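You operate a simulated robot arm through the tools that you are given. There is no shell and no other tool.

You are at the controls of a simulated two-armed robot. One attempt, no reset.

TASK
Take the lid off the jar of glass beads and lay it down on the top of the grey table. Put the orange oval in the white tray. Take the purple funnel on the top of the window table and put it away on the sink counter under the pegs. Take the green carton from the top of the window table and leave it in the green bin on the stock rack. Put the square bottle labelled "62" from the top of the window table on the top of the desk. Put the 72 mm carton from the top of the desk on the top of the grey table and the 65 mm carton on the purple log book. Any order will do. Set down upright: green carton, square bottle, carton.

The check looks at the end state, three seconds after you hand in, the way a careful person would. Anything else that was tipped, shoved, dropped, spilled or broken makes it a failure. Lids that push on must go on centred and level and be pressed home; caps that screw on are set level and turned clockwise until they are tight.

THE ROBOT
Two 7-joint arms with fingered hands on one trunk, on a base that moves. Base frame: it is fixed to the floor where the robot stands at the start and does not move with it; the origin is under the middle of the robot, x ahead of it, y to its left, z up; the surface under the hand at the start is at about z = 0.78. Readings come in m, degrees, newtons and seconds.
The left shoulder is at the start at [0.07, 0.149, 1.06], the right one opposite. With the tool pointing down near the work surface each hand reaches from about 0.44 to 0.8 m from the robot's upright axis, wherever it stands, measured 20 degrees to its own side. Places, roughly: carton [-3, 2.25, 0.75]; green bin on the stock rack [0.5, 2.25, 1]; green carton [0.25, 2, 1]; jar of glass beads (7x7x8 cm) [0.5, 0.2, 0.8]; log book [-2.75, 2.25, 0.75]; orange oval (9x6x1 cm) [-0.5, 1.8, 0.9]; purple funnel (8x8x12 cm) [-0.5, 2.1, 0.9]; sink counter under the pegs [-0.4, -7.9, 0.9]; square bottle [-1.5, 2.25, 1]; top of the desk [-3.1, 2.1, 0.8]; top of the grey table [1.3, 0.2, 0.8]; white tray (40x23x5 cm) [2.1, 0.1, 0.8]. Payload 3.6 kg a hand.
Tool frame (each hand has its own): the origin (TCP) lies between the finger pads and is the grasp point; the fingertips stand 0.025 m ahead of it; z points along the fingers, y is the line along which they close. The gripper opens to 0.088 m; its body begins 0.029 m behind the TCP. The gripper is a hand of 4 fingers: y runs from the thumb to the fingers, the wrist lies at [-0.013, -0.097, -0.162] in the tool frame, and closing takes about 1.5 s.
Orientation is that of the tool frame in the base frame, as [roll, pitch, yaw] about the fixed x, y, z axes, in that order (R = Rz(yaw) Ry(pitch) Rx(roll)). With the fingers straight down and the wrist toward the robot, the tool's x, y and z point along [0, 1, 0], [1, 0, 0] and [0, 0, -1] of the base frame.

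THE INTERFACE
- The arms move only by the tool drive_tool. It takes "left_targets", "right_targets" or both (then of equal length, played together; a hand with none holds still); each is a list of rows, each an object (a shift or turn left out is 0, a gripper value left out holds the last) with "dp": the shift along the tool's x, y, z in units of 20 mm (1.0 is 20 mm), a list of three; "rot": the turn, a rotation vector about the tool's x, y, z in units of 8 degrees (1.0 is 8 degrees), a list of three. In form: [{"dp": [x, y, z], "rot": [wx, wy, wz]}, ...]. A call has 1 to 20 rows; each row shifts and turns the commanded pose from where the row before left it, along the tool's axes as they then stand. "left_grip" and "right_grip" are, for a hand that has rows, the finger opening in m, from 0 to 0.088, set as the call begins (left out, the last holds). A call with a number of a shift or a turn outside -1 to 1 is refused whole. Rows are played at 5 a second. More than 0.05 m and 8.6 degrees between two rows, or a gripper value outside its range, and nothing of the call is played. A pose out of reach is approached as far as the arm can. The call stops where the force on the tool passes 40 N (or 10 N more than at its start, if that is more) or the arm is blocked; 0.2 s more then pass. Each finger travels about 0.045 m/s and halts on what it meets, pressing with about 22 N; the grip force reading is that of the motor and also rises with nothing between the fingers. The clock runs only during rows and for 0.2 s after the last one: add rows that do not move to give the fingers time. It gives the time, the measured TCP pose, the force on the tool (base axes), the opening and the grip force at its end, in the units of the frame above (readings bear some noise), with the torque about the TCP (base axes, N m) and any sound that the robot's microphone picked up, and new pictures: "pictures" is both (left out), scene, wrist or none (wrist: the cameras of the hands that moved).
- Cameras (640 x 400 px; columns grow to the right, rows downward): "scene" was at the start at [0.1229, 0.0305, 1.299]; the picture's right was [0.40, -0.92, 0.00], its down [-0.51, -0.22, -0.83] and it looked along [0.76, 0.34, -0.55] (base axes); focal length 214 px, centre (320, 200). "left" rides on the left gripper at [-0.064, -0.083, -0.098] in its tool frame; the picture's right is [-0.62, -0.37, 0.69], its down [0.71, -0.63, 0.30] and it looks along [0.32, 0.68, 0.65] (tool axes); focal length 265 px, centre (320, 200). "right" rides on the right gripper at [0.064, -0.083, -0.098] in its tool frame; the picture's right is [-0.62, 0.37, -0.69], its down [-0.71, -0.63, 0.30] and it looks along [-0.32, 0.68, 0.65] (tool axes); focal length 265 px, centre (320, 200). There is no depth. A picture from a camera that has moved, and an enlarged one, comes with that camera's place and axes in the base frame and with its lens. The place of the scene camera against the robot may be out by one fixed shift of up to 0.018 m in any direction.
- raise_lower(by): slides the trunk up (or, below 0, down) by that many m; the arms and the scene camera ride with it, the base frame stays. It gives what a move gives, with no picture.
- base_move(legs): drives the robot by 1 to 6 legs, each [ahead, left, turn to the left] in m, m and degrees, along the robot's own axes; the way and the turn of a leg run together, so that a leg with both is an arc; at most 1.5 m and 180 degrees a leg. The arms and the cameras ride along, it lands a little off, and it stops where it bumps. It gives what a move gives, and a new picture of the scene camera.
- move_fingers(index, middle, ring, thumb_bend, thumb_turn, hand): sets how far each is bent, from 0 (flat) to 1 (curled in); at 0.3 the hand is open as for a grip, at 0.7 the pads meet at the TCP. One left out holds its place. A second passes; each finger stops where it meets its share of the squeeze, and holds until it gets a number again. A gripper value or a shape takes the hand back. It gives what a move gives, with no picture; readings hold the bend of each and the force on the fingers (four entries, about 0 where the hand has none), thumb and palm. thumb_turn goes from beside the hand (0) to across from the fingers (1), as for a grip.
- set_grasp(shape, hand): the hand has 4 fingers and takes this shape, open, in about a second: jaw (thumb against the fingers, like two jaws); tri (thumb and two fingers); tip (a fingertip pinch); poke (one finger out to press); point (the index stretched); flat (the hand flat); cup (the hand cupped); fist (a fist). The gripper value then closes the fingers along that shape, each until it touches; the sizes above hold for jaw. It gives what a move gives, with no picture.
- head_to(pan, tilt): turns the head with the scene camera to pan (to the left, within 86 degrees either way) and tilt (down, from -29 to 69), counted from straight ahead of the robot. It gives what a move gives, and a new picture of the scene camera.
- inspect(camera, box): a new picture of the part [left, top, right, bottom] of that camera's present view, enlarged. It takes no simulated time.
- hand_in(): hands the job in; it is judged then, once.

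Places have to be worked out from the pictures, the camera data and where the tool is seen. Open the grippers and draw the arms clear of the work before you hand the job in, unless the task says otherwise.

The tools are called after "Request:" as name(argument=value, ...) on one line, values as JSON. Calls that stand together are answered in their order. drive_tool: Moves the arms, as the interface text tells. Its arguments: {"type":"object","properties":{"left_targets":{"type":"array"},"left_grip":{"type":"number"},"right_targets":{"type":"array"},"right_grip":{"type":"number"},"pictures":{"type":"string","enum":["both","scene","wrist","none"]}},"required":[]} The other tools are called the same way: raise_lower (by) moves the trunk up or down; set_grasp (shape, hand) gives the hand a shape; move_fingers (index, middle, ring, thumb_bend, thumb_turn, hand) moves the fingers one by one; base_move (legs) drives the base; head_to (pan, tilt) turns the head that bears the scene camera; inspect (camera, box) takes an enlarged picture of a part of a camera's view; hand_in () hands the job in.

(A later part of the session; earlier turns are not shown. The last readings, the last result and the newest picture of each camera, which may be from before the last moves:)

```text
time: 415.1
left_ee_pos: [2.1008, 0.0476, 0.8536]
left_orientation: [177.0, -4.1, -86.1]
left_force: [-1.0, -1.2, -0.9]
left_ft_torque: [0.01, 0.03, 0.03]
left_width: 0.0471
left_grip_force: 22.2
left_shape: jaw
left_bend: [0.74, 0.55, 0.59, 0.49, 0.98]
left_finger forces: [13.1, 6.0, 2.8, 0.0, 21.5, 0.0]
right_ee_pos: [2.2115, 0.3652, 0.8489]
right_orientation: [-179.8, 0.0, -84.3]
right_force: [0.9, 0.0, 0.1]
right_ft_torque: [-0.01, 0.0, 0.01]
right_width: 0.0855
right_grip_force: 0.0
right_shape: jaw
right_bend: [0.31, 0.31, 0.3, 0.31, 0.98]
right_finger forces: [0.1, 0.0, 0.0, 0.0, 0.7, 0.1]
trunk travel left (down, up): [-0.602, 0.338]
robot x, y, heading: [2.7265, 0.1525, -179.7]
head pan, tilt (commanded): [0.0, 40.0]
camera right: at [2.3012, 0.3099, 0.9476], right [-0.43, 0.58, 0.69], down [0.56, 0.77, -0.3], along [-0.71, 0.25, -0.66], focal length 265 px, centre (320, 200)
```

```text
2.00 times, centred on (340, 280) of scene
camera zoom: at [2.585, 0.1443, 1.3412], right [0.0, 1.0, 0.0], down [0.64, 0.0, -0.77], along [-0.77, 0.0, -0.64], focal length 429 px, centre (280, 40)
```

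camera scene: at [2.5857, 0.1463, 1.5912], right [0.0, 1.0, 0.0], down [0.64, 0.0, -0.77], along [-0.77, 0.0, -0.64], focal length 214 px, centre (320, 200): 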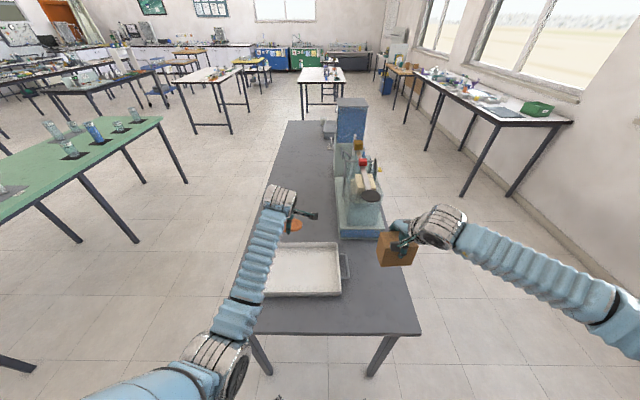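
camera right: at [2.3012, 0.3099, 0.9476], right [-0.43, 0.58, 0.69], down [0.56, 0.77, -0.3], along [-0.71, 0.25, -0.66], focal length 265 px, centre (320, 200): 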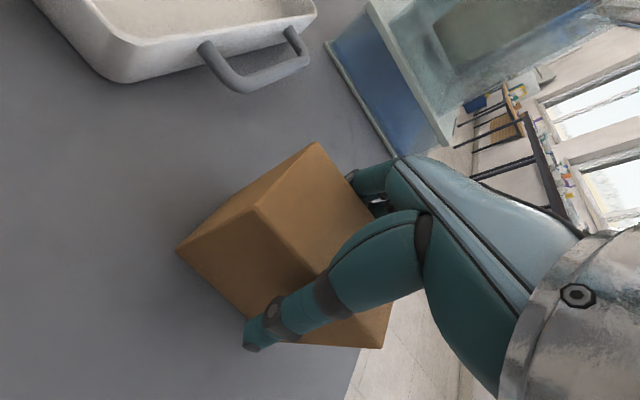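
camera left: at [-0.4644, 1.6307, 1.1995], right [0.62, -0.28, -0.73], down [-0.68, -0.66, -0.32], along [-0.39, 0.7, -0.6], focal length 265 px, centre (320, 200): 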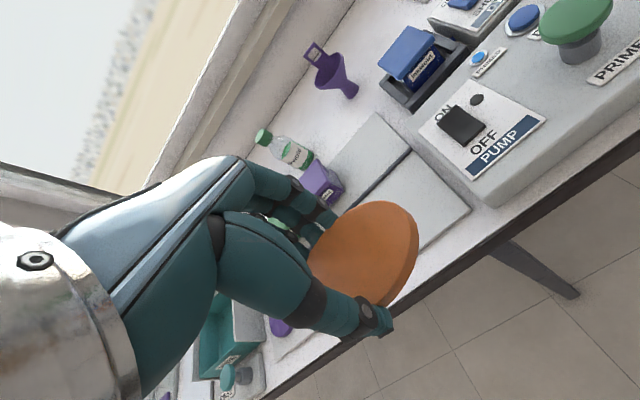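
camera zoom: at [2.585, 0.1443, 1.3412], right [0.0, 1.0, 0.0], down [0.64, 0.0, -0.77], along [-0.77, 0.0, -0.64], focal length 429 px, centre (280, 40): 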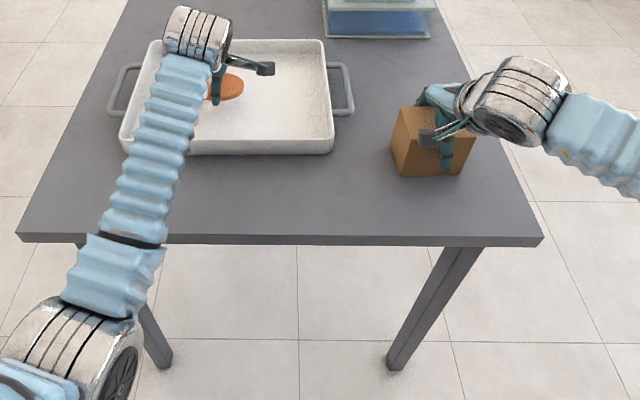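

The thumb barely touches (0.7 N), so I shift the hand 3 mm back, then rise straight up.

Request:
drive_tool(right_targets=[{"dp": [0, -0.12, 0]}, {"dp": [0, 0, -0.3]}, {"dp": [0, 0, -0.5]}, {"dp": [0, 0, -1]}, {"dp": [0, 0, -1]}, {"dp": [0, 0, -1]}, {"dp": [0, 0, -1]}, {"dp": [0, 0, -1]}, {"dp": [0, 0, -1]}, {"dp": [0, 0, -1]}, {"dp": [0, 0, -1]}], right_grip=0.088)

Request:
inspect(camera="scene", box=[200, 180, 480, 380])

```text
time: 417.5
left_ee_pos: [2.1014, 0.0461, 0.8527]
left_orientation: [177.0, -4.2, -86.0]
left_force: [0.3, -0.3, -0.1]
left_ft_torque: [-0.01, -0.01, 0.04]
left_width: 0.0474
left_grip_force: 22.1
left_shape: jaw
left_bend: [0.74, 0.55, 0.59, 0.49, 0.98]
left_finger forces: [13.2, 6.0, 2.7, 0.0, 21.5, 0.0]
right_ee_pos: [2.2138, 0.3646, 1.0273]
right_orientation: [-179.8, -0.1, -84.1]
right_force: [0.5, 0.4, -0.9]
right_ft_torque: [0.0, 0.0, 0.01]
right_width: 0.0879
right_grip_force: 0.2
right_shape: jaw
right_bend: [0.3, 0.3, 0.3, 0.3, 0.98]
right_finger forces: [0.0, 0.1, 0.1, 0.0, 0.0, 0.0]
trunk travel left (down, up): [-0.602, 0.338]
robot x, y, heading: [2.7306, 0.1514, -180.2]
head pan, tilt (commanded): [0.0, 40.0]
camera scene: at [2.585, 0.144, 1.3412], right [0.0, 1.0, 0.0], down [0.64, 0.0, -0.77], along [-0.77, 0.0, -0.64], focal length 214 px, centre (320, 200)
camera right: at [2.3034, 0.3094, 1.1236], right [-0.43, 0.58, 0.69], down [0.56, 0.77, -0.3], along [-0.71, 0.25, -0.66], focal length 265 px, centre (320, 200)
```

scene: 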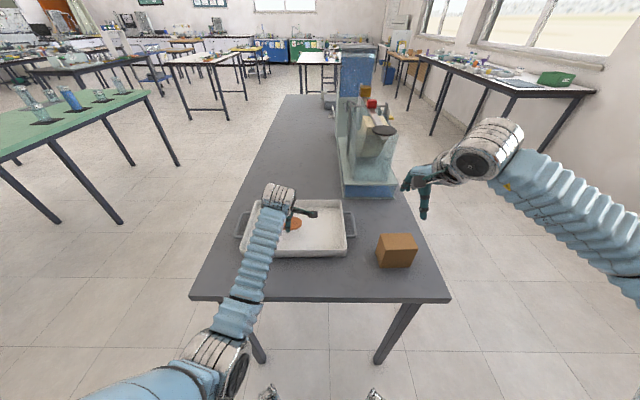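
right: 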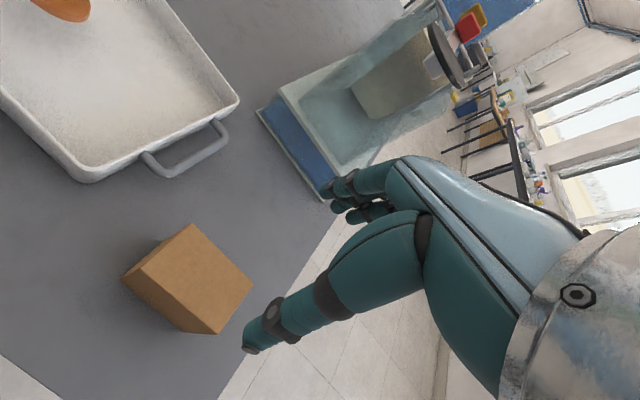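

```text
2.00 times, centred on (340, 280) of scene
camera zoom: at [2.585, 0.144, 1.3412], right [0.0, 1.0, 0.0], down [0.64, 0.0, -0.77], along [-0.77, 0.0, -0.64], focal length 429 px, centre (280, 40)
```

zoom: 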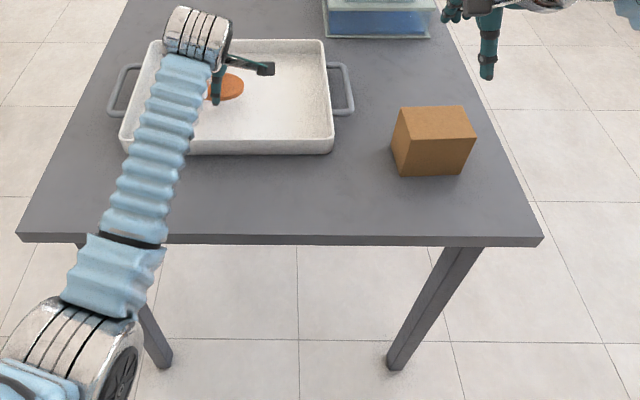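

The carton stands upright on the grey table. Now the oval: I lower the left hand into the tray.

Request:
drive_tool(left_targets=[{"dp": [0, 0, 0.3]}, {"dp": [0, 0, 0.3]}, {"dp": [0, 0, 0.3]}, {"dp": [0, 0, 0.2]}, {"dp": [0, 0, 0]}], pictures="wrist")

```text
time: 418.9
left_ee_pos: [2.0959, 0.0413, 0.8412]
left_orientation: [176.1, -4.2, -85.6]
left_force: [-0.3, 0.3, 0.4]
left_ft_torque: [-0.01, 0.0, 0.0]
left_width: 0.0471
left_grip_force: 21.9
left_shape: jaw
left_bend: [0.74, 0.55, 0.59, 0.49, 0.98]
left_finger forces: [13.1, 5.9, 2.9, 0.1, 21.5, 0.0]
right_ee_pos: [2.2128, 0.3648, 1.0263]
right_orientation: [-179.8, 0.0, -84.2]
right_force: [0.2, 0.2, -0.9]
right_ft_torque: [0.01, 0.02, -0.03]
right_width: 0.0881
right_grip_force: 0.1
right_shape: jaw
right_bend: [0.3, 0.3, 0.3, 0.3, 0.98]
right_finger forces: [0.1, 0.0, 0.0, 0.1, 0.1, 0.1]
trunk travel left (down, up): [-0.602, 0.338]
robot x, y, heading: [2.728, 0.1515, -179.9]
head pan, tilt (commanded): [0.0, 40.0]
stopped in row 5 (left hand): the arm was blocked; the commanded pose is now the measured one
camera left: at [2.1796, 0.1193, 0.9279], right [0.28, 0.59, -0.76], down [0.66, -0.69, -0.29], along [-0.7, -0.42, -0.58], focal length 265 px, centre (320, 200)
```

left: 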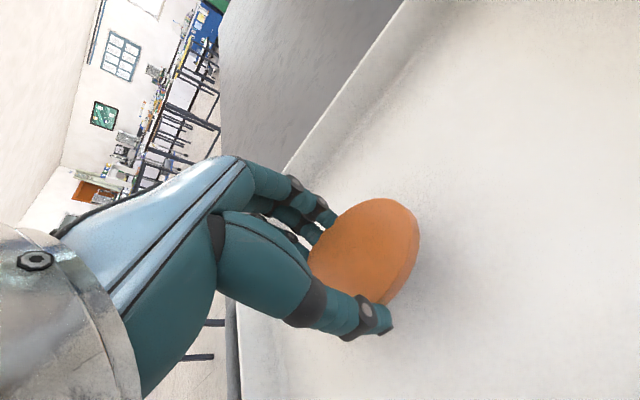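

The left arm hit a joint limit (no external force), so I lower with the trunk instead, in small amounts.

Request:
raise_lower(by=-0.015)

Request:
inspect(camera="left", box=[220, 140, 480, 360])

```text
time: 419.6
left_ee_pos: [2.0952, 0.0413, 0.8258]
left_orientation: [176.1, -4.2, -85.6]
left_force: [0.1, -0.4, -0.3]
left_ft_torque: [0.01, 0.01, -0.01]
left_width: 0.0471
left_grip_force: 22.1
left_shape: jaw
left_bend: [0.74, 0.55, 0.59, 0.49, 0.98]
left_finger forces: [13.1, 6.0, 2.9, 0.0, 21.5, 0.1]
right_ee_pos: [2.2123, 0.3658, 1.0119]
right_orientation: [-179.8, 0.0, -84.2]
right_force: [0.8, -0.7, -0.6]
right_ft_torque: [0.02, 0.02, 0.01]
right_width: 0.0878
right_grip_force: 0.0
right_shape: jaw
right_bend: [0.3, 0.3, 0.3, 0.3, 0.98]
right_finger forces: [0.1, 0.0, 0.0, 0.0, 0.0, 0.0]
trunk travel left (down, up): [-0.587, 0.353]
robot x, y, heading: [2.7305, 0.1483, -179.7]
head pan, tilt (commanded): [0.0, 40.0]
```

```text
1.82 times, centred on (350, 250) of left
camera zoom: at [2.1797, 0.1196, 0.913], right [0.28, 0.59, -0.76], down [0.66, -0.69, -0.29], along [-0.7, -0.42, -0.58], focal length 483 px, centre (266, 109)
```

zoom: 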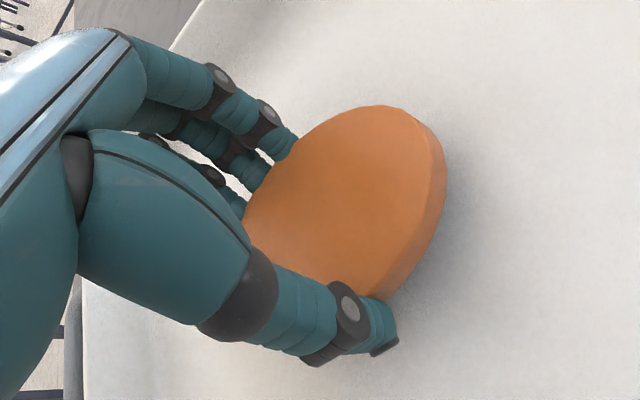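

Close now; lowering 5 mm at a time.

Request:
raise_lower(by=-0.005)

Request:
raise_lower(by=-0.004)

```text
time: 420.1
left_ee_pos: [2.0953, 0.0425, 0.8193]
left_orientation: [176.1, -4.1, -85.6]
left_force: [0.6, -0.7, -0.2]
left_ft_torque: [0.01, 0.01, 0.0]
left_width: 0.0474
left_grip_force: 22.4
left_shape: jaw
left_bend: [0.74, 0.55, 0.59, 0.49, 0.98]
left_finger forces: [13.1, 6.0, 2.8, 0.1, 21.5, 0.0]
right_ee_pos: [2.2123, 0.3639, 1.0072]
right_orientation: [-179.8, 0.1, -84.2]
right_force: [0.1, 0.5, -0.6]
right_ft_torque: [-0.01, -0.02, 0.01]
right_width: 0.0876
right_grip_force: 0.1
right_shape: jaw
right_bend: [0.3, 0.3, 0.3, 0.3, 0.98]
right_finger forces: [0.1, 0.0, 0.1, 0.1, 0.0, 0.1]
trunk travel left (down, up): [-0.582, 0.358]
robot x, y, heading: [2.73, 0.149, -179.9]
head pan, tilt (commanded): [0.0, 40.0]
```

```text
time: 420.6
left_ee_pos: [2.096, 0.0421, 0.8164]
left_orientation: [176.0, -4.1, -85.6]
left_force: [0.7, -0.1, -0.6]
left_ft_torque: [0.0, 0.0, -0.02]
left_width: 0.0471
left_grip_force: 22.5
left_shape: jaw
left_bend: [0.74, 0.55, 0.59, 0.49, 0.98]
left_finger forces: [13.1, 6.0, 2.8, 0.0, 21.5, 0.0]
right_ee_pos: [2.2135, 0.366, 1.0017]
right_orientation: [-179.8, 0.0, -84.3]
right_force: [-0.2, 0.6, -0.6]
right_ft_torque: [0.01, 0.03, -0.01]
right_width: 0.088
right_grip_force: 0.0
right_shape: jaw
right_bend: [0.3, 0.3, 0.3, 0.3, 0.98]
right_finger forces: [0.1, 0.1, 0.0, 0.1, 0.0, 0.0]
trunk travel left (down, up): [-0.578, 0.362]
robot x, y, heading: [2.7264, 0.1483, -179.8]
head pan, tilt (commanded): [0.0, 40.0]
```

Still no contact; a few more millimetres.

Request:
raise_lower(by=-0.003)

Request:
raise_lower(by=-0.003)

Request:
inspect(camera="left", box=[220, 140, 480, 360])

```text
time: 421.1
left_ee_pos: [2.0964, 0.0434, 0.814]
left_orientation: [176.0, -4.1, -85.6]
left_force: [-1.0, -0.2, 0.4]
left_ft_torque: [-0.01, 0.03, 0.04]
left_width: 0.047
left_grip_force: 22.5
left_shape: jaw
left_bend: [0.74, 0.55, 0.59, 0.49, 0.98]
left_finger forces: [13.2, 6.0, 2.7, 0.0, 21.5, 0.0]
right_ee_pos: [2.2139, 0.3664, 0.9997]
right_orientation: [-179.8, 0.1, -84.2]
right_force: [0.3, -0.3, -0.9]
right_ft_torque: [-0.02, 0.01, -0.03]
right_width: 0.0879
right_grip_force: 0.0
right_shape: jaw
right_bend: [0.3, 0.3, 0.3, 0.3, 0.98]
right_finger forces: [0.0, 0.0, 0.1, 0.1, 0.0, 0.0]
trunk travel left (down, up): [-0.575, 0.365]
robot x, y, heading: [2.7302, 0.1495, -179.9]
head pan, tilt (commanded): [0.0, 40.0]
```

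```text
time: 421.7
left_ee_pos: [2.0956, 0.0411, 0.8115]
left_orientation: [176.0, -4.1, -85.6]
left_force: [0.4, -0.2, 5.5]
left_ft_torque: [0.06, -0.21, 0.0]
left_width: 0.0469
left_grip_force: 21.9
left_shape: jaw
left_bend: [0.74, 0.55, 0.59, 0.49, 0.98]
left_finger forces: [13.0, 6.0, 2.8, 0.0, 25.3, 0.0]
right_ee_pos: [2.2143, 0.3655, 0.997]
right_orientation: [-179.7, 0.0, -84.2]
right_force: [-0.3, -0.3, -0.2]
right_ft_torque: [-0.01, 0.02, 0.01]
right_width: 0.0878
right_grip_force: 0.1
right_shape: jaw
right_bend: [0.3, 0.3, 0.3, 0.3, 0.98]
right_finger forces: [0.0, 0.0, 0.1, 0.1, 0.1, 0.0]
trunk travel left (down, up): [-0.572, 0.368]
robot x, y, heading: [2.7303, 0.1503, -179.9]
head pan, tilt (commanded): [0.0, 40.0]
```

```text
1.82 times, centred on (350, 250) of left
camera zoom: at [2.1803, 0.1199, 0.8986], right [0.28, 0.59, -0.76], down [0.66, -0.69, -0.3], along [-0.7, -0.42, -0.58], focal length 483 px, centre (266, 109)
```

zoom: 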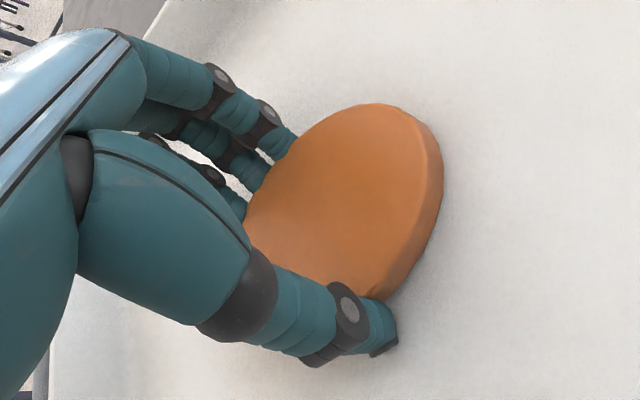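

Contact with the tray floor. I open the left hand.

Request:
drive_tool(left_targets=[{"dp": [0, 0, 0]}, {"dp": [0, 0, 0]}, {"dp": [0, 0, 0]}, {"dp": [0, 0, 0]}, {"dp": [0, 0, 0]}, {"dp": [0, 0, 0]}, {"dp": [0, 0, 0]}], left_grip=0.088, pictures="wrist")

Request:
raise_lower(by=0.15)

Request:
inspect(camera="scene", box=[200, 180, 480, 380])

Request:
inspect(camera="left", box=[0, 0, 640, 400])

```text
time: 423.3
left_ee_pos: [2.0964, 0.0432, 0.8105]
left_orientation: [176.2, -4.2, -85.6]
left_force: [-0.4, 0.6, 0.6]
left_ft_torque: [0.02, -0.01, 0.02]
left_width: 0.0875
left_grip_force: 0.0
left_shape: jaw
left_bend: [0.3, 0.3, 0.3, 0.3, 0.98]
left_finger forces: [0.0, 0.0, 0.0, 0.1, 0.5, 0.0]
right_ee_pos: [2.2135, 0.3654, 0.9965]
right_orientation: [-179.8, 0.0, -84.2]
right_force: [-0.9, -0.1, -0.7]
right_ft_torque: [0.01, 0.01, 0.04]
right_width: 0.0881
right_grip_force: 0.1
right_shape: jaw
right_bend: [0.3, 0.3, 0.3, 0.3, 0.98]
right_finger forces: [0.0, 0.0, 0.0, 0.1, 0.1, 0.0]
trunk travel left (down, up): [-0.572, 0.368]
robot x, y, heading: [2.725, 0.1481, -180.0]
head pan, tilt (commanded): [0.0, 40.0]
camera left: at [2.1797, 0.1198, 0.8977], right [0.28, 0.59, -0.76], down [0.66, -0.69, -0.29], along [-0.7, -0.42, -0.58], focal length 265 px, centre (320, 200)
```

left: 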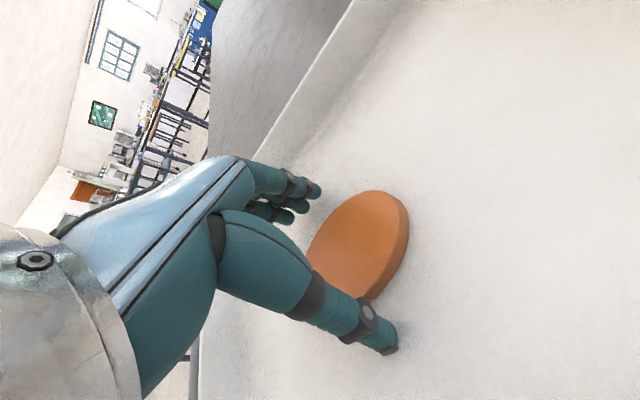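

```text
time: 425.0
left_ee_pos: [2.0957, 0.0419, 0.9617]
left_orientation: [176.1, -4.2, -85.6]
left_force: [1.4, -0.3, 0.0]
left_ft_torque: [-0.04, 0.03, 0.02]
left_width: 0.0878
left_grip_force: 0.1
left_shape: jaw
left_bend: [0.3, 0.3, 0.3, 0.3, 0.98]
left_finger forces: [0.1, 0.0, 0.1, 0.0, 0.0, 0.0]
right_ee_pos: [2.213, 0.3647, 1.1465]
right_orientation: [-179.7, -0.1, -84.2]
right_force: [0.9, -0.4, -1.2]
right_ft_torque: [-0.01, -0.03, -0.01]
right_width: 0.0878
right_grip_force: 0.1
right_shape: jaw
right_bend: [0.3, 0.3, 0.3, 0.3, 0.98]
right_finger forces: [0.1, 0.0, 0.1, 0.0, 0.1, 0.1]
trunk travel left (down, up): [-0.722, 0.218]
robot x, y, heading: [2.7278, 0.1525, -179.9]
head pan, tilt (commanded): [0.0, 40.0]
```

```text
2.00 times, centred on (340, 280) of scene
camera zoom: at [2.5849, 0.1443, 1.4612], right [0.0, 1.0, 0.0], down [0.64, 0.0, -0.77], along [-0.77, 0.0, -0.64], focal length 429 px, centre (280, 40)
```

zoom: 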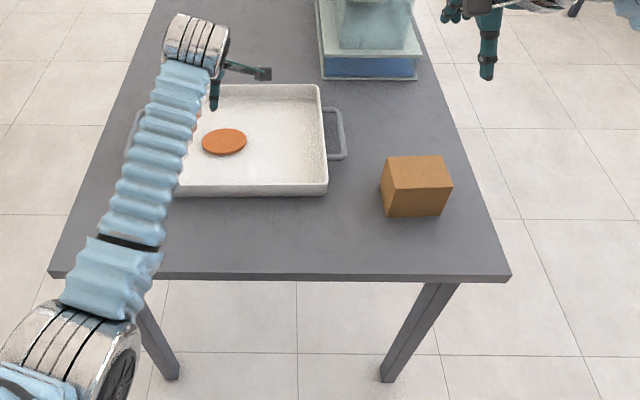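

```text
1.00 times, centred on (320, 200) of left (not enlarged: the box is as wide or as high as the picture)
camera zoom: at [2.1798, 0.1198, 1.0475], right [0.28, 0.59, -0.76], down [0.66, -0.69, -0.29], along [-0.7, -0.42, -0.58], focal length 265 px, centre (320, 200)
```

zoom: 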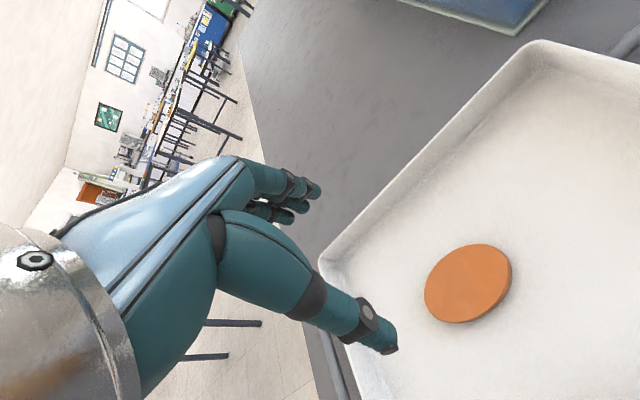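

The oval lies in the tray and the carton stands on the table. I raise up, pull the arms back, and drive back toward the funnel.

Request:
raise_lower(by=0.15)

Request:
drive_tool(left_targets=[{"dp": [0, -0.8, -0.5]}, {"dp": [0.3, -0.8, -0.5]}, {"dp": [0.5, -0.8, -0.5]}, {"dp": [0.5, -0.5, -0.5], "rot": [0.2, 0, 0]}, {"dp": [0.5, -0.2, -0.5], "rot": [0.2, 0, 0]}, {"dp": [0.5, 0, -0.5], "rot": [0, 0.25, 0]}, {"dp": [0.5, 0, 0], "rot": [0, 0.25, 0.25]}, {"dp": [0.5, 0, 0], "rot": [0, 0, 0.25]}], right_targets=[{"dp": [-0.5, -0.5, 0]}, {"dp": [-0.5, -0.5, 0]}, {"dp": [-0.5, -0.5, 0]}, {"dp": [0, 0, 0]}, {"dp": [0, 0, 0]}, {"dp": [0, 0, 0]}, {"dp": [0, 0, 0]}, {"dp": [0, 0, 0]}])

```text
time: 426.8
left_ee_pos: [2.0954, 0.0415, 1.1104]
left_orientation: [176.1, -4.2, -85.7]
left_force: [0.2, -0.1, -0.2]
left_ft_torque: [0.01, 0.02, 0.04]
left_width: 0.0877
left_grip_force: 0.0
left_shape: jaw
left_bend: [0.3, 0.3, 0.3, 0.3, 0.98]
left_finger forces: [0.1, 0.0, 0.0, 0.0, 0.0, 0.1]
right_ee_pos: [2.2131, 0.3652, 1.2971]
right_orientation: [-179.8, -0.1, -84.3]
right_force: [-0.7, 0.1, 0.2]
right_ft_torque: [-0.05, 0.01, -0.01]
right_width: 0.0878
right_grip_force: 0.1
right_shape: jaw
right_bend: [0.3, 0.3, 0.3, 0.3, 0.98]
right_finger forces: [0.0, 0.1, 0.1, 0.0, 0.0, 0.1]
trunk travel left (down, up): [-0.872, 0.068]
robot x, y, heading: [2.729, 0.1492, -180.0]
head pan, tilt (commanded): [0.0, 40.0]
```

```text
time: 428.6
left_ee_pos: [2.1651, -0.0134, 1.1714]
left_orientation: [179.9, -7.9, -89.8]
left_force: [-0.1, -0.9, 0.1]
left_ft_torque: [-0.02, -0.01, -0.01]
left_width: 0.0876
left_grip_force: 0.1
left_shape: jaw
left_bend: [0.3, 0.3, 0.3, 0.3, 0.98]
left_finger forces: [0.0, 0.0, 0.0, 0.0, 0.1, 0.0]
right_ee_pos: [2.2411, 0.3972, 1.2964]
right_orientation: [-179.9, 0.0, -84.2]
right_force: [0.6, 0.0, -0.7]
right_ft_torque: [0.02, 0.01, 0.01]
right_width: 0.088
right_grip_force: 0.0
right_shape: jaw
right_bend: [0.3, 0.3, 0.3, 0.3, 0.98]
right_finger forces: [0.1, 0.0, 0.1, 0.0, 0.0, 0.0]
trunk travel left (down, up): [-0.872, 0.068]
robot x, y, heading: [2.7272, 0.1533, -179.8]
head pan, tilt (commanded): [0.0, 40.0]
camera scene: at [2.585, 0.1431, 1.6112], right [0.0, 1.0, 0.0], down [0.64, 0.0, -0.77], along [-0.77, 0.0, -0.64], focal length 214 px, centre (320, 200)
camera right: at [2.3301, 0.3415, 1.3932], right [-0.43, 0.58, 0.69], down [0.56, 0.77, -0.3], along [-0.71, 0.25, -0.66], focal length 265 px, centre (320, 200)
camera left: at [2.2479, 0.0646, 1.2597], right [0.36, 0.52, -0.77], down [0.63, -0.75, -0.2], along [-0.68, -0.41, -0.6], focal length 265 px, centre (320, 200)
```

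scene: 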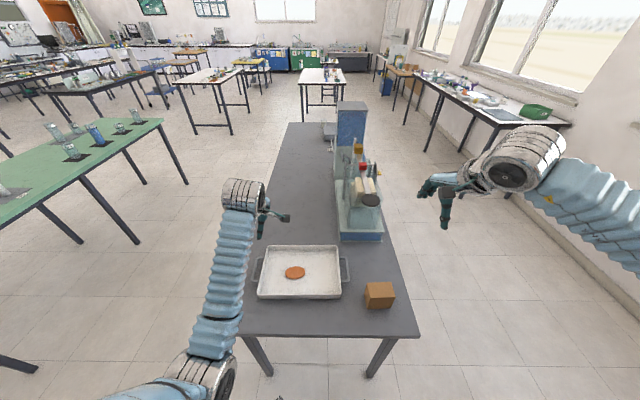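
right: 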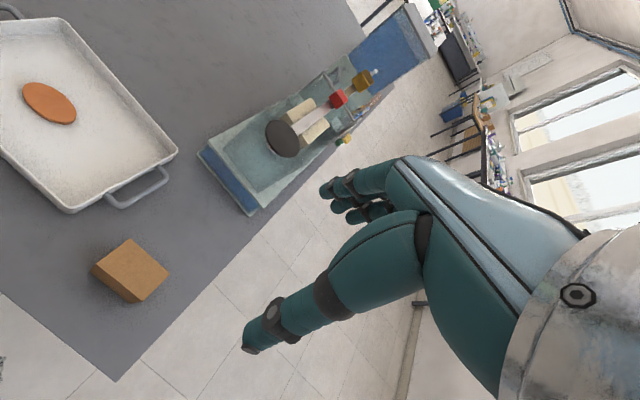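
left: 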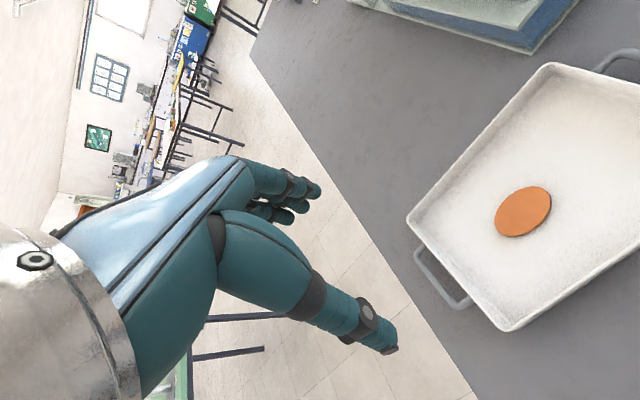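

I level the left hand, then drive: back off, strafe to the aisle, and go along it to the funnel's place.

Request:
drive_tool(left_targets=[{"rot": [0, -0.98, 0], "dp": [0.5, 0, -0.5]}, {"dp": [0.5, 0, -0.5]}, {"dp": [0.5, 0, -0.5]}, {"dp": [0.5, 0, -0.5]}, {"dp": [0.5, 0, -0.5]}], pictures="none")

Request:
base_move(legs=[[-0.3, 0, 0], [0, -1.05, 0], [1.15, 0, 0], [1.15, 0, 0], [1.15, 0, 0], [0, 0, -90]])

```text
time: 429.8
left_ee_pos: [2.1658, -0.0624, 1.2237]
left_orientation: [179.9, -0.1, -89.8]
left_force: [0.3, 0.0, 0.1]
left_ft_torque: [-0.03, 0.0, -0.03]
left_width: 0.0878
left_grip_force: 0.0
left_shape: jaw
left_bend: [0.3, 0.3, 0.3, 0.3, 0.98]
left_finger forces: [0.0, 0.0, 0.0, 0.0, 0.1, 0.0]
right_ee_pos: [2.2398, 0.3966, 1.2961]
right_orientation: [-179.9, -0.1, -84.1]
right_force: [0.2, 0.4, -0.4]
right_ft_torque: [0.03, 0.01, 0.05]
right_width: 0.0878
right_grip_force: 0.1
right_shape: jaw
right_bend: [0.3, 0.3, 0.3, 0.3, 0.98]
right_finger forces: [0.0, 0.0, 0.1, 0.1, 0.0, 0.0]
trunk travel left (down, up): [-0.872, 0.068]
robot x, y, heading: [2.7284, 0.1461, -180.0]
head pan, tilt (commanded): [0.0, 40.0]
```

```text
time: 500.8
left_ee_pos: [-0.6543, 1.7037, 1.2251]
left_orientation: [179.9, -0.1, -178.2]
left_force: [-0.7, 0.0, -0.5]
left_ft_torque: [0.01, 0.0, 0.05]
left_width: 0.0878
left_grip_force: 0.1
left_shape: jaw
left_bend: [0.3, 0.3, 0.3, 0.3, 0.98]
left_finger forces: [0.1, 0.0, 0.1, 0.1, 0.1, 0.0]
right_ee_pos: [-0.192, 1.6425, 1.2973]
right_orientation: [-179.7, 0.0, -172.6]
right_force: [-0.6, -0.5, 0.3]
right_ft_torque: [-0.01, -0.02, 0.05]
right_width: 0.0881
right_grip_force: 0.0
right_shape: jaw
right_bend: [0.3, 0.3, 0.3, 0.3, 0.98]
right_finger forces: [0.0, 0.1, 0.0, 0.0, 0.0, 0.0]
trunk travel left (down, up): [-0.872, 0.068]
robot x, y, heading: [-0.4254, 1.1502, 91.7]
head pan, tilt (commanded): [0.0, 40.0]
camera scene: at [-0.4394, 1.2766, 1.6113], right [1.0, 0.03, 0.0], down [0.02, -0.64, -0.77], along [-0.02, 0.77, -0.64], focal length 214 px, centre (320, 200)
```

scene: 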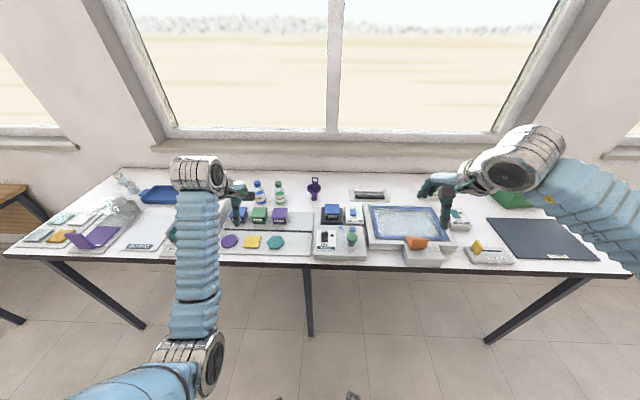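

I move ahead toward the table and look closely at the funnel.

Request:
base_move(legs=[[0.28, 0, -1.5]])

Request:
inspect(camera="scene", box=[270, 150, 370, 230])

Request:
inspect(camera="left", box=[0, 0, 640, 400])

```text
time: 504.9
left_ee_pos: [-0.6475, 1.9898, 1.2228]
left_orientation: [180.0, 0.1, -179.6]
left_force: [0.1, 0.6, 0.5]
left_ft_torque: [-0.03, 0.0, -0.02]
left_width: 0.0878
left_grip_force: 0.1
left_shape: jaw
left_bend: [0.3, 0.3, 0.3, 0.3, 0.98]
left_finger forces: [0.1, 0.1, 0.0, 0.0, 0.1, 0.1]
right_ee_pos: [-0.1852, 1.9163, 1.297]
right_orientation: [-179.9, 0.1, -174.1]
right_force: [-0.2, 0.4, 0.6]
right_ft_torque: [0.0, -0.01, 0.0]
right_width: 0.0878
right_grip_force: 0.1
right_shape: jaw
right_bend: [0.3, 0.3, 0.3, 0.3, 0.98]
right_finger forces: [0.0, 0.0, 0.0, 0.0, 0.0, 0.0]
trunk travel left (down, up): [-0.872, 0.068]
robot x, y, heading: [-0.4348, 1.4309, 90.3]
head pan, tilt (commanded): [0.0, 40.0]
camera scene: at [-0.4434, 1.5584, 1.6113], right [1.0, 0.0, 0.0], down [0.0, -0.64, -0.77], along [0.0, 0.77, -0.64], focal length 214 px, centre (320, 200)
```

scene: 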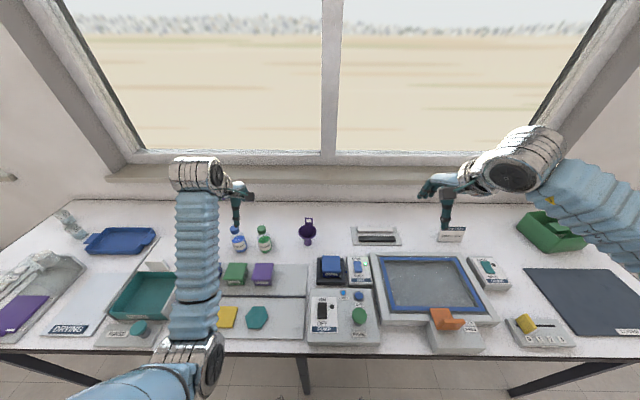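

```text
5.00 times, centred on (320, 190) of scene
camera zoom: at [-0.4434, 1.5584, 1.6113], right [1.0, 0.0, 0.0], down [0.0, -0.64, -0.77], along [0.0, 0.77, -0.64], focal length 1072 px, centre (320, 250)
```

zoom: 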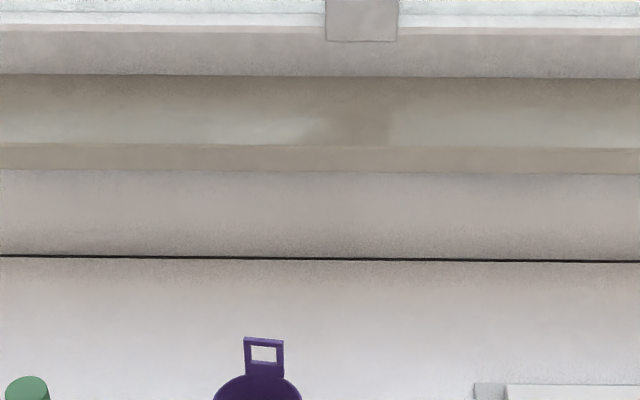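

```text
1.00 times, centred on (320, 200) of left (not enlarged: the box is as wide or as high as the picture)
camera zoom: at [-0.5816, 1.9067, 1.3213], right [0.62, -0.36, -0.69], down [-0.71, -0.63, -0.31], along [-0.33, 0.68, -0.65], focal length 265 px, centre (320, 200)
```

zoom: 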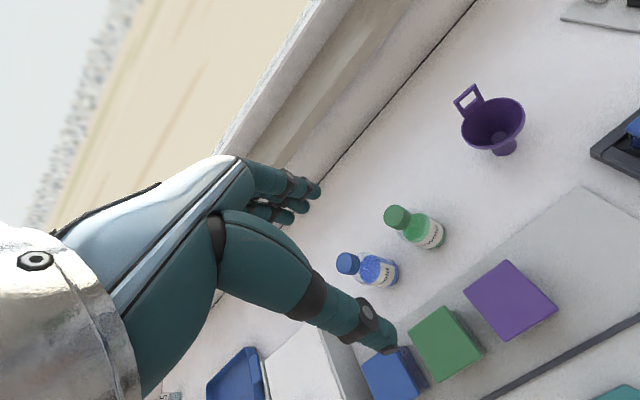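

Request:
inspect(camera="scene", box=[270, 200, 350, 260])

Request:
inspect(camera="left", box=[430, 60, 560, 180])

```text
6.67 times, centred on (310, 230) of scene
camera zoom: at [-0.4434, 1.5584, 1.6113], right [1.0, 0.0, 0.0], down [0.0, -0.64, -0.77], along [0.0, 0.77, -0.64], focal length 1430 px, centre (387, 0)
```

zoom: 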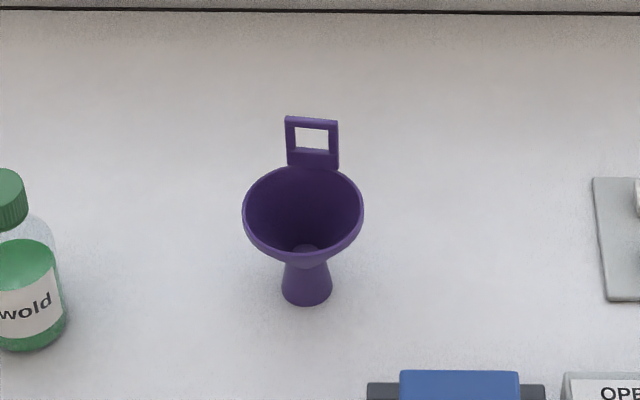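

```text
3.33 times, centred on (495, 120) of left
camera zoom: at [-0.5816, 1.9067, 1.3213], right [0.62, -0.36, -0.69], down [-0.71, -0.63, -0.31], along [-0.33, 0.68, -0.65], focal length 885 px, centre (-263, 467)
```

zoom: 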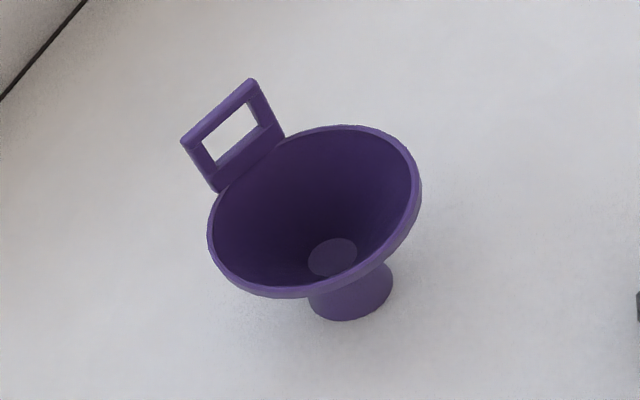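

The funnel stands on its flared stem with a flat hang-tab at the back (x≈-0.487, y≈2.146, z 0.99–1.025). I'll pinch that tab with the left hand; first I hover above it.

Request:
drive_tool(left_targets=[{"dp": [-0.89, 0.87, 0.3]}, {"dp": [-0.89, 0.87, 0.3]}, {"dp": [-0.89, 0.87, 0.3]}, {"dp": [-0.89, 0.87, 0.3]}, {"dp": [-0.89, 0.87, 0.3]}, {"dp": [-0.89, 0.87, 0.3]}, {"dp": [-0.89, 0.87, 0.3]}, {"dp": [-0.89, 0.87, 0.3]}, {"dp": [-0.89, 0.87, 0.3]}, {"dp": [0, 0, 0]}])

Request:
inspect(camera="left", box=[300, 160, 500, 320])

```text
time: 507.1
left_ee_pos: [-0.4872, 2.1479, 1.1703]
left_orientation: [179.9, -0.4, -179.5]
left_force: [-0.2, -0.2, 0.5]
left_ft_torque: [0.0, 0.0, 0.0]
left_width: 0.0878
left_grip_force: 0.1
left_shape: jaw
left_bend: [0.3, 0.3, 0.3, 0.3, 0.98]
left_finger forces: [0.0, 0.1, 0.1, 0.1, 0.1, 0.0]
right_ee_pos: [-0.1838, 1.916, 1.2972]
right_orientation: [-179.9, -0.1, -174.1]
right_force: [-0.4, 0.2, -0.1]
right_ft_torque: [0.0, -0.05, 0.02]
right_width: 0.0878
right_grip_force: 0.0
right_shape: jaw
right_bend: [0.3, 0.3, 0.3, 0.3, 0.98]
right_finger forces: [0.0, 0.0, 0.0, 0.0, 0.0, 0.0]
trunk travel left (down, up): [-0.872, 0.068]
robot x, y, heading: [-0.4312, 1.4307, 90.2]
head pan, tilt (commanded): [0.0, 40.0]
camera scene: at [-0.4403, 1.5581, 1.6113], right [1.0, 0.0, 0.0], down [0.0, -0.64, -0.77], along [0.0, 0.77, -0.64], focal length 214 px, centre (320, 200)
camera left: at [-0.4216, 2.0661, 1.267], right [0.62, -0.36, -0.7], down [-0.71, -0.64, -0.3], along [-0.33, 0.68, -0.65], focal length 265 px, centre (320, 200)
```

scene: 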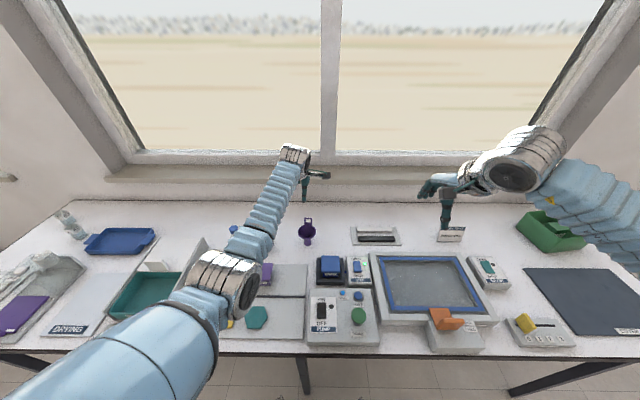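
left: 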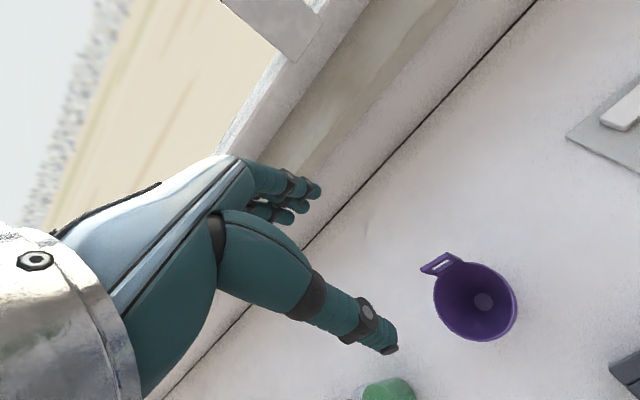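

```text
2.50 times, centred on (400, 240) of left
camera zoom: at [-0.4216, 2.0661, 1.267], right [0.62, -0.36, -0.7], down [-0.71, -0.64, -0.3], along [-0.33, 0.68, -0.65], focal length 664 px, centre (120, 100)
```

zoom: 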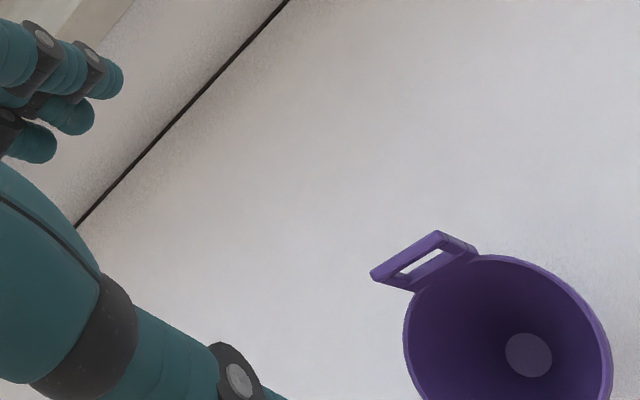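

Tab (wrist-camera triangulation): top centre [-0.480, 2.163, 1.007], yaw ≈ −7°. I align yaw and position, then lower the trunk 0.1 m to hover just above.

Request:
drive_tool(left_targets=[{"rot": [0, 0, 0.91]}, {"dp": [-0.26, 0.81, 0]}, {"dp": [0, 0, 0]}], left_grip=0.06, pictures="none")

Request:
raise_lower(by=-0.1)

Request:
inspect(camera="left", box=[240, 140, 520, 360])

Request:
inspect(camera="scene", box=[240, 120, 400, 260])

```text
time: 507.9
left_ee_pos: [-0.4769, 2.1628, 1.1695]
left_orientation: [179.9, -0.1, 173.0]
left_force: [0.5, 0.7, 0.9]
left_ft_torque: [-0.02, -0.01, -0.01]
left_width: 0.0601
left_grip_force: 0.1
left_shape: jaw
left_bend: [0.28, 0.37, 0.34, 0.59, 0.99]
left_finger forces: [0.0, 0.1, 0.1, 0.0, 0.1, 0.0]
right_ee_pos: [-0.1835, 1.9166, 1.2959]
right_orientation: [-179.9, 0.0, -174.1]
right_force: [0.4, -0.4, 0.2]
right_ft_torque: [0.01, 0.01, 0.03]
right_width: 0.0881
right_grip_force: 0.1
right_shape: jaw
right_bend: [0.3, 0.3, 0.3, 0.3, 0.98]
right_finger forces: [0.0, 0.0, 0.0, 0.0, 0.0, 0.0]
trunk travel left (down, up): [-0.872, 0.068]
robot x, y, heading: [-0.4312, 1.4281, 90.3]
head pan, tilt (commanded): [0.0, 40.0]
```

```text
time: 509.3
left_ee_pos: [-0.4785, 2.1638, 1.069]
left_orientation: [179.9, -0.1, 173.2]
left_force: [1.0, 0.1, 0.0]
left_ft_torque: [-0.03, 0.0, 0.01]
left_width: 0.0605
left_grip_force: 0.1
left_shape: jaw
left_bend: [0.28, 0.37, 0.34, 0.59, 0.99]
left_finger forces: [0.1, 0.0, 0.0, 0.0, 0.0, 0.1]
right_ee_pos: [-0.1839, 1.9177, 1.1964]
right_orientation: [-179.8, -0.1, -174.1]
right_force: [-0.9, 0.3, -0.6]
right_ft_torque: [0.01, 0.02, -0.01]
right_width: 0.0875
right_grip_force: 0.0
right_shape: jaw
right_bend: [0.3, 0.3, 0.3, 0.3, 0.98]
right_finger forces: [0.0, 0.0, 0.0, 0.0, 0.0, 0.1]
trunk travel left (down, up): [-0.772, 0.168]
robot x, y, heading: [-0.4321, 1.429, 90.4]
head pan, tilt (commanded): [0.0, 40.0]
```

```text
1.82 times, centred on (380, 250) of left
camera zoom: at [-0.4238, 2.073, 1.1668], right [0.57, -0.44, -0.69], down [-0.79, -0.54, -0.3], along [-0.24, 0.72, -0.65], focal length 483 px, centre (211, 109)
```

zoom: 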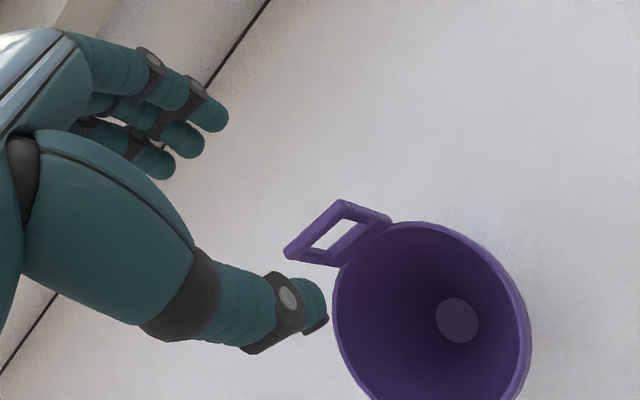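

```text
2.86 times, centred on (320, 190) of scene
camera zoom: at [-0.4403, 1.5592, 1.5112], right [1.0, 0.0, 0.0], down [0.0, -0.64, -0.77], along [0.0, 0.77, -0.64], focal length 613 px, centre (320, 229)
```

zoom: 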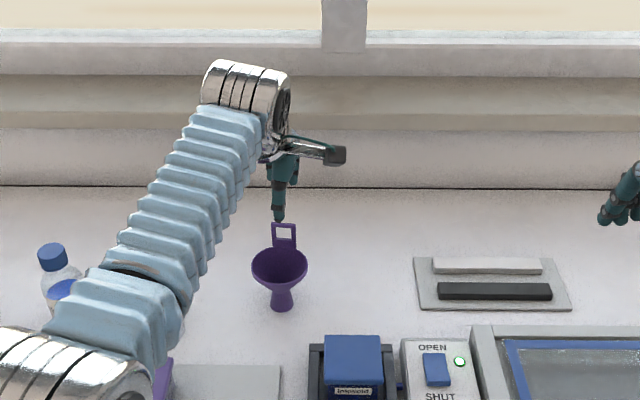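

Alignment confirmed. I lower 75 mm so thumb enters the mouth and fingers go behind the tab.

Request:
drive_tool(left_targets=[{"dp": [0.1, 0, 0.75]}, {"dp": [0, 0, 0.75]}, {"dp": [0, 0, 0.75]}, {"dp": [0, 0, 0.75]}, {"dp": [0, 0, 0.7]}, {"dp": [0, 0, 0]}], pictures="wrist")

Request:
inspect(camera="left", box=[220, 140, 480, 360])

Request:
inspect(camera="scene", box=[240, 140, 400, 260])

```text
time: 510.7
left_ee_pos: [-0.482, 2.1647, 0.9966]
left_orientation: [179.9, -0.2, 173.3]
left_force: [0.1, 0.5, -0.2]
left_ft_torque: [-0.03, 0.0, 0.02]
left_width: 0.0604
left_grip_force: 0.0
left_shape: jaw
left_bend: [0.28, 0.37, 0.34, 0.59, 0.99]
left_finger forces: [0.0, 0.1, 0.0, 0.0, 0.1, 0.1]
right_ee_pos: [-0.1826, 1.9162, 1.1957]
right_orientation: [-179.7, -0.1, -174.1]
right_force: [0.7, 0.6, 0.2]
right_ft_torque: [0.0, -0.02, 0.0]
right_width: 0.0879
right_grip_force: 0.0
right_shape: jaw
right_bend: [0.3, 0.3, 0.3, 0.3, 0.98]
right_finger forces: [0.1, 0.0, 0.1, 0.0, 0.1, 0.1]
trunk travel left (down, up): [-0.772, 0.168]
robot x, y, heading: [-0.4304, 1.4271, 90.1]
head pan, tilt (commanded): [0.0, 40.0]
camera left: at [-0.4273, 2.0735, 1.0931], right [0.57, -0.44, -0.7], down [-0.78, -0.54, -0.3], along [-0.24, 0.72, -0.65], focal length 265 px, centre (320, 200)
```

left: 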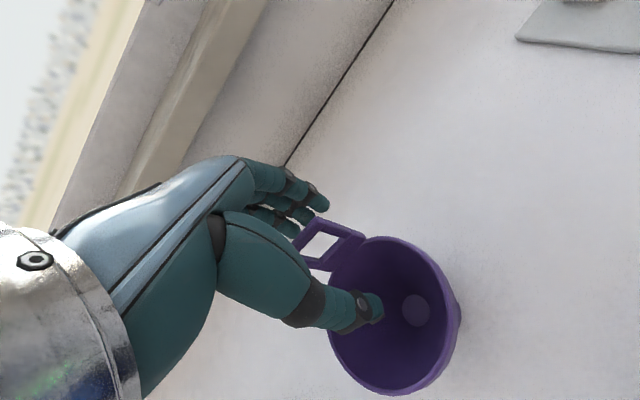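

```text
1.82 times, centred on (350, 250) of left
camera zoom: at [-0.4273, 2.0735, 1.0931], right [0.57, -0.44, -0.7], down [-0.78, -0.54, -0.3], along [-0.24, 0.72, -0.65], focal length 483 px, centre (266, 109)
```

zoom: 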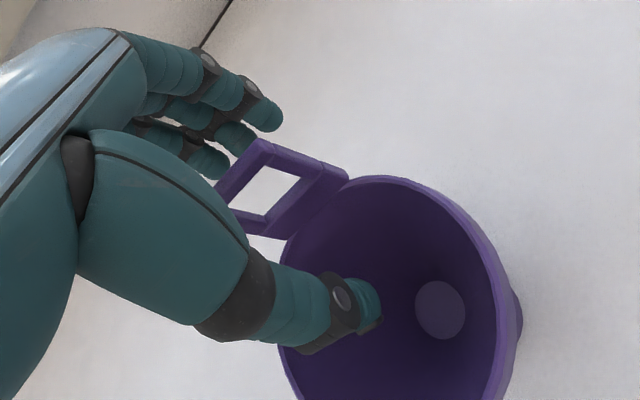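

```text
3.33 times, centred on (320, 200) of scene
camera zoom: at [-0.4401, 1.5587, 1.5113], right [1.0, 0.0, 0.0], down [0.0, -0.64, -0.77], along [0.0, 0.77, -0.64], focal length 715 px, centre (320, 200)
```

zoom: 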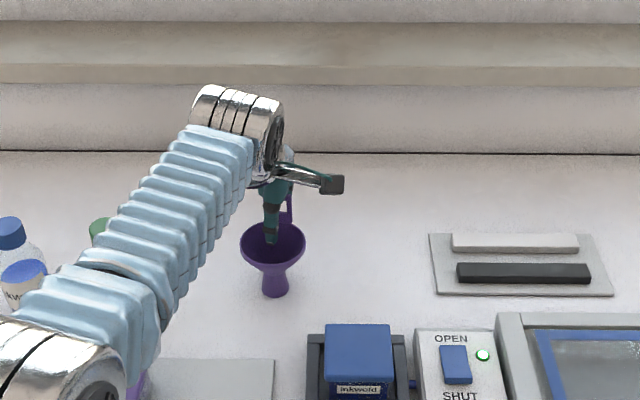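

The tab is exactly between thumb and fingers. I close to pinch it.

Request:
drive_tool(left_targets=[{"dp": [0, 0, 0]}, {"dp": [0, 0, 0]}, {"dp": [0, 0, 0]}, {"dp": [0, 0, 0]}, {"dp": [0, 0, 0]}, {"dp": [0, 0, 0]}, {"dp": [0, 0, 0]}, {"dp": [0, 0, 0]}], left_grip=0.0, pictures="wrist")

Request:
inspect(camera="left", box=[220, 140, 480, 360])

Request:
inspect(camera="scene", box=[240, 140, 400, 260])

```text
time: 512.5
left_ee_pos: [-0.4807, 2.1641, 0.9965]
left_orientation: [179.9, -0.2, 173.3]
left_force: [0.3, -0.5, 0.5]
left_ft_torque: [0.0, 0.01, -0.02]
left_width: 0.0001
left_grip_force: 21.4
left_shape: jaw
left_bend: [0.7, 0.7, 0.7, 0.7, 1.0]
left_finger forces: [12.3, 6.6, 0.0, 0.0, 19.0, 0.0]
right_ee_pos: [-0.1841, 1.9179, 1.1958]
right_orientation: [-179.8, -0.1, -174.2]
right_force: [0.0, -0.9, 0.0]
right_ft_torque: [0.0, 0.01, -0.04]
right_width: 0.0877
right_grip_force: 0.1
right_shape: jaw
right_bend: [0.3, 0.3, 0.3, 0.3, 0.98]
right_finger forces: [0.1, 0.0, 0.0, 0.0, 0.0, 0.0]
trunk travel left (down, up): [-0.772, 0.168]
robot x, y, heading: [-0.4304, 1.4297, 90.6]
head pan, tilt (commanded): [0.0, 40.0]
camera left: at [-0.4271, 2.0739, 1.0932], right [0.57, -0.44, -0.7], down [-0.78, -0.54, -0.3], along [-0.24, 0.72, -0.65], focal length 265 px, centre (320, 200)
```

left: 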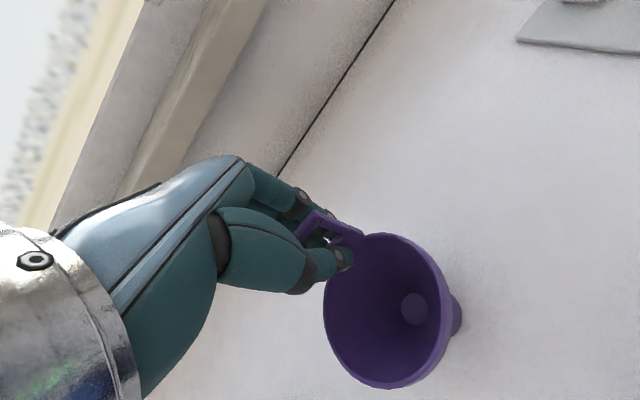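

```text
1.82 times, centred on (350, 250) of left
camera zoom: at [-0.4271, 2.0739, 1.0932], right [0.57, -0.44, -0.7], down [-0.78, -0.54, -0.3], along [-0.24, 0.72, -0.65], focal length 483 px, centre (266, 109)
```

zoom: 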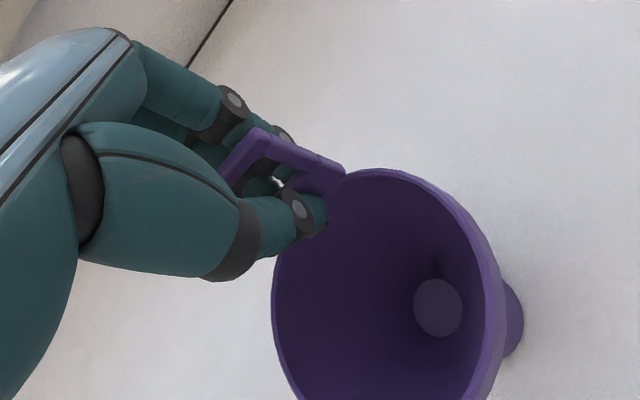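

```text
3.33 times, centred on (320, 200) of scene
camera zoom: at [-0.4402, 1.5594, 1.5112], right [1.0, 0.0, 0.0], down [0.0, -0.64, -0.77], along [0.0, 0.77, -0.64], focal length 715 px, centre (320, 200)
```

zoom: 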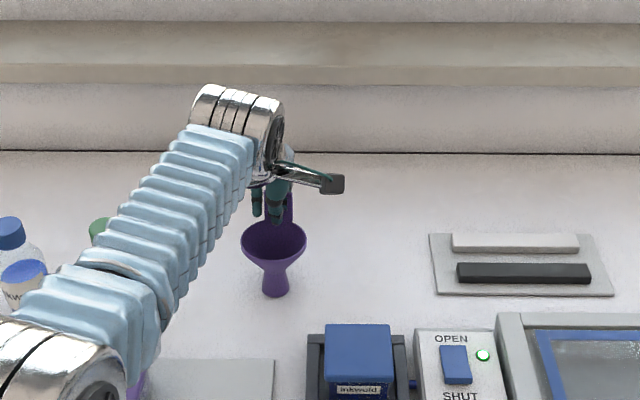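

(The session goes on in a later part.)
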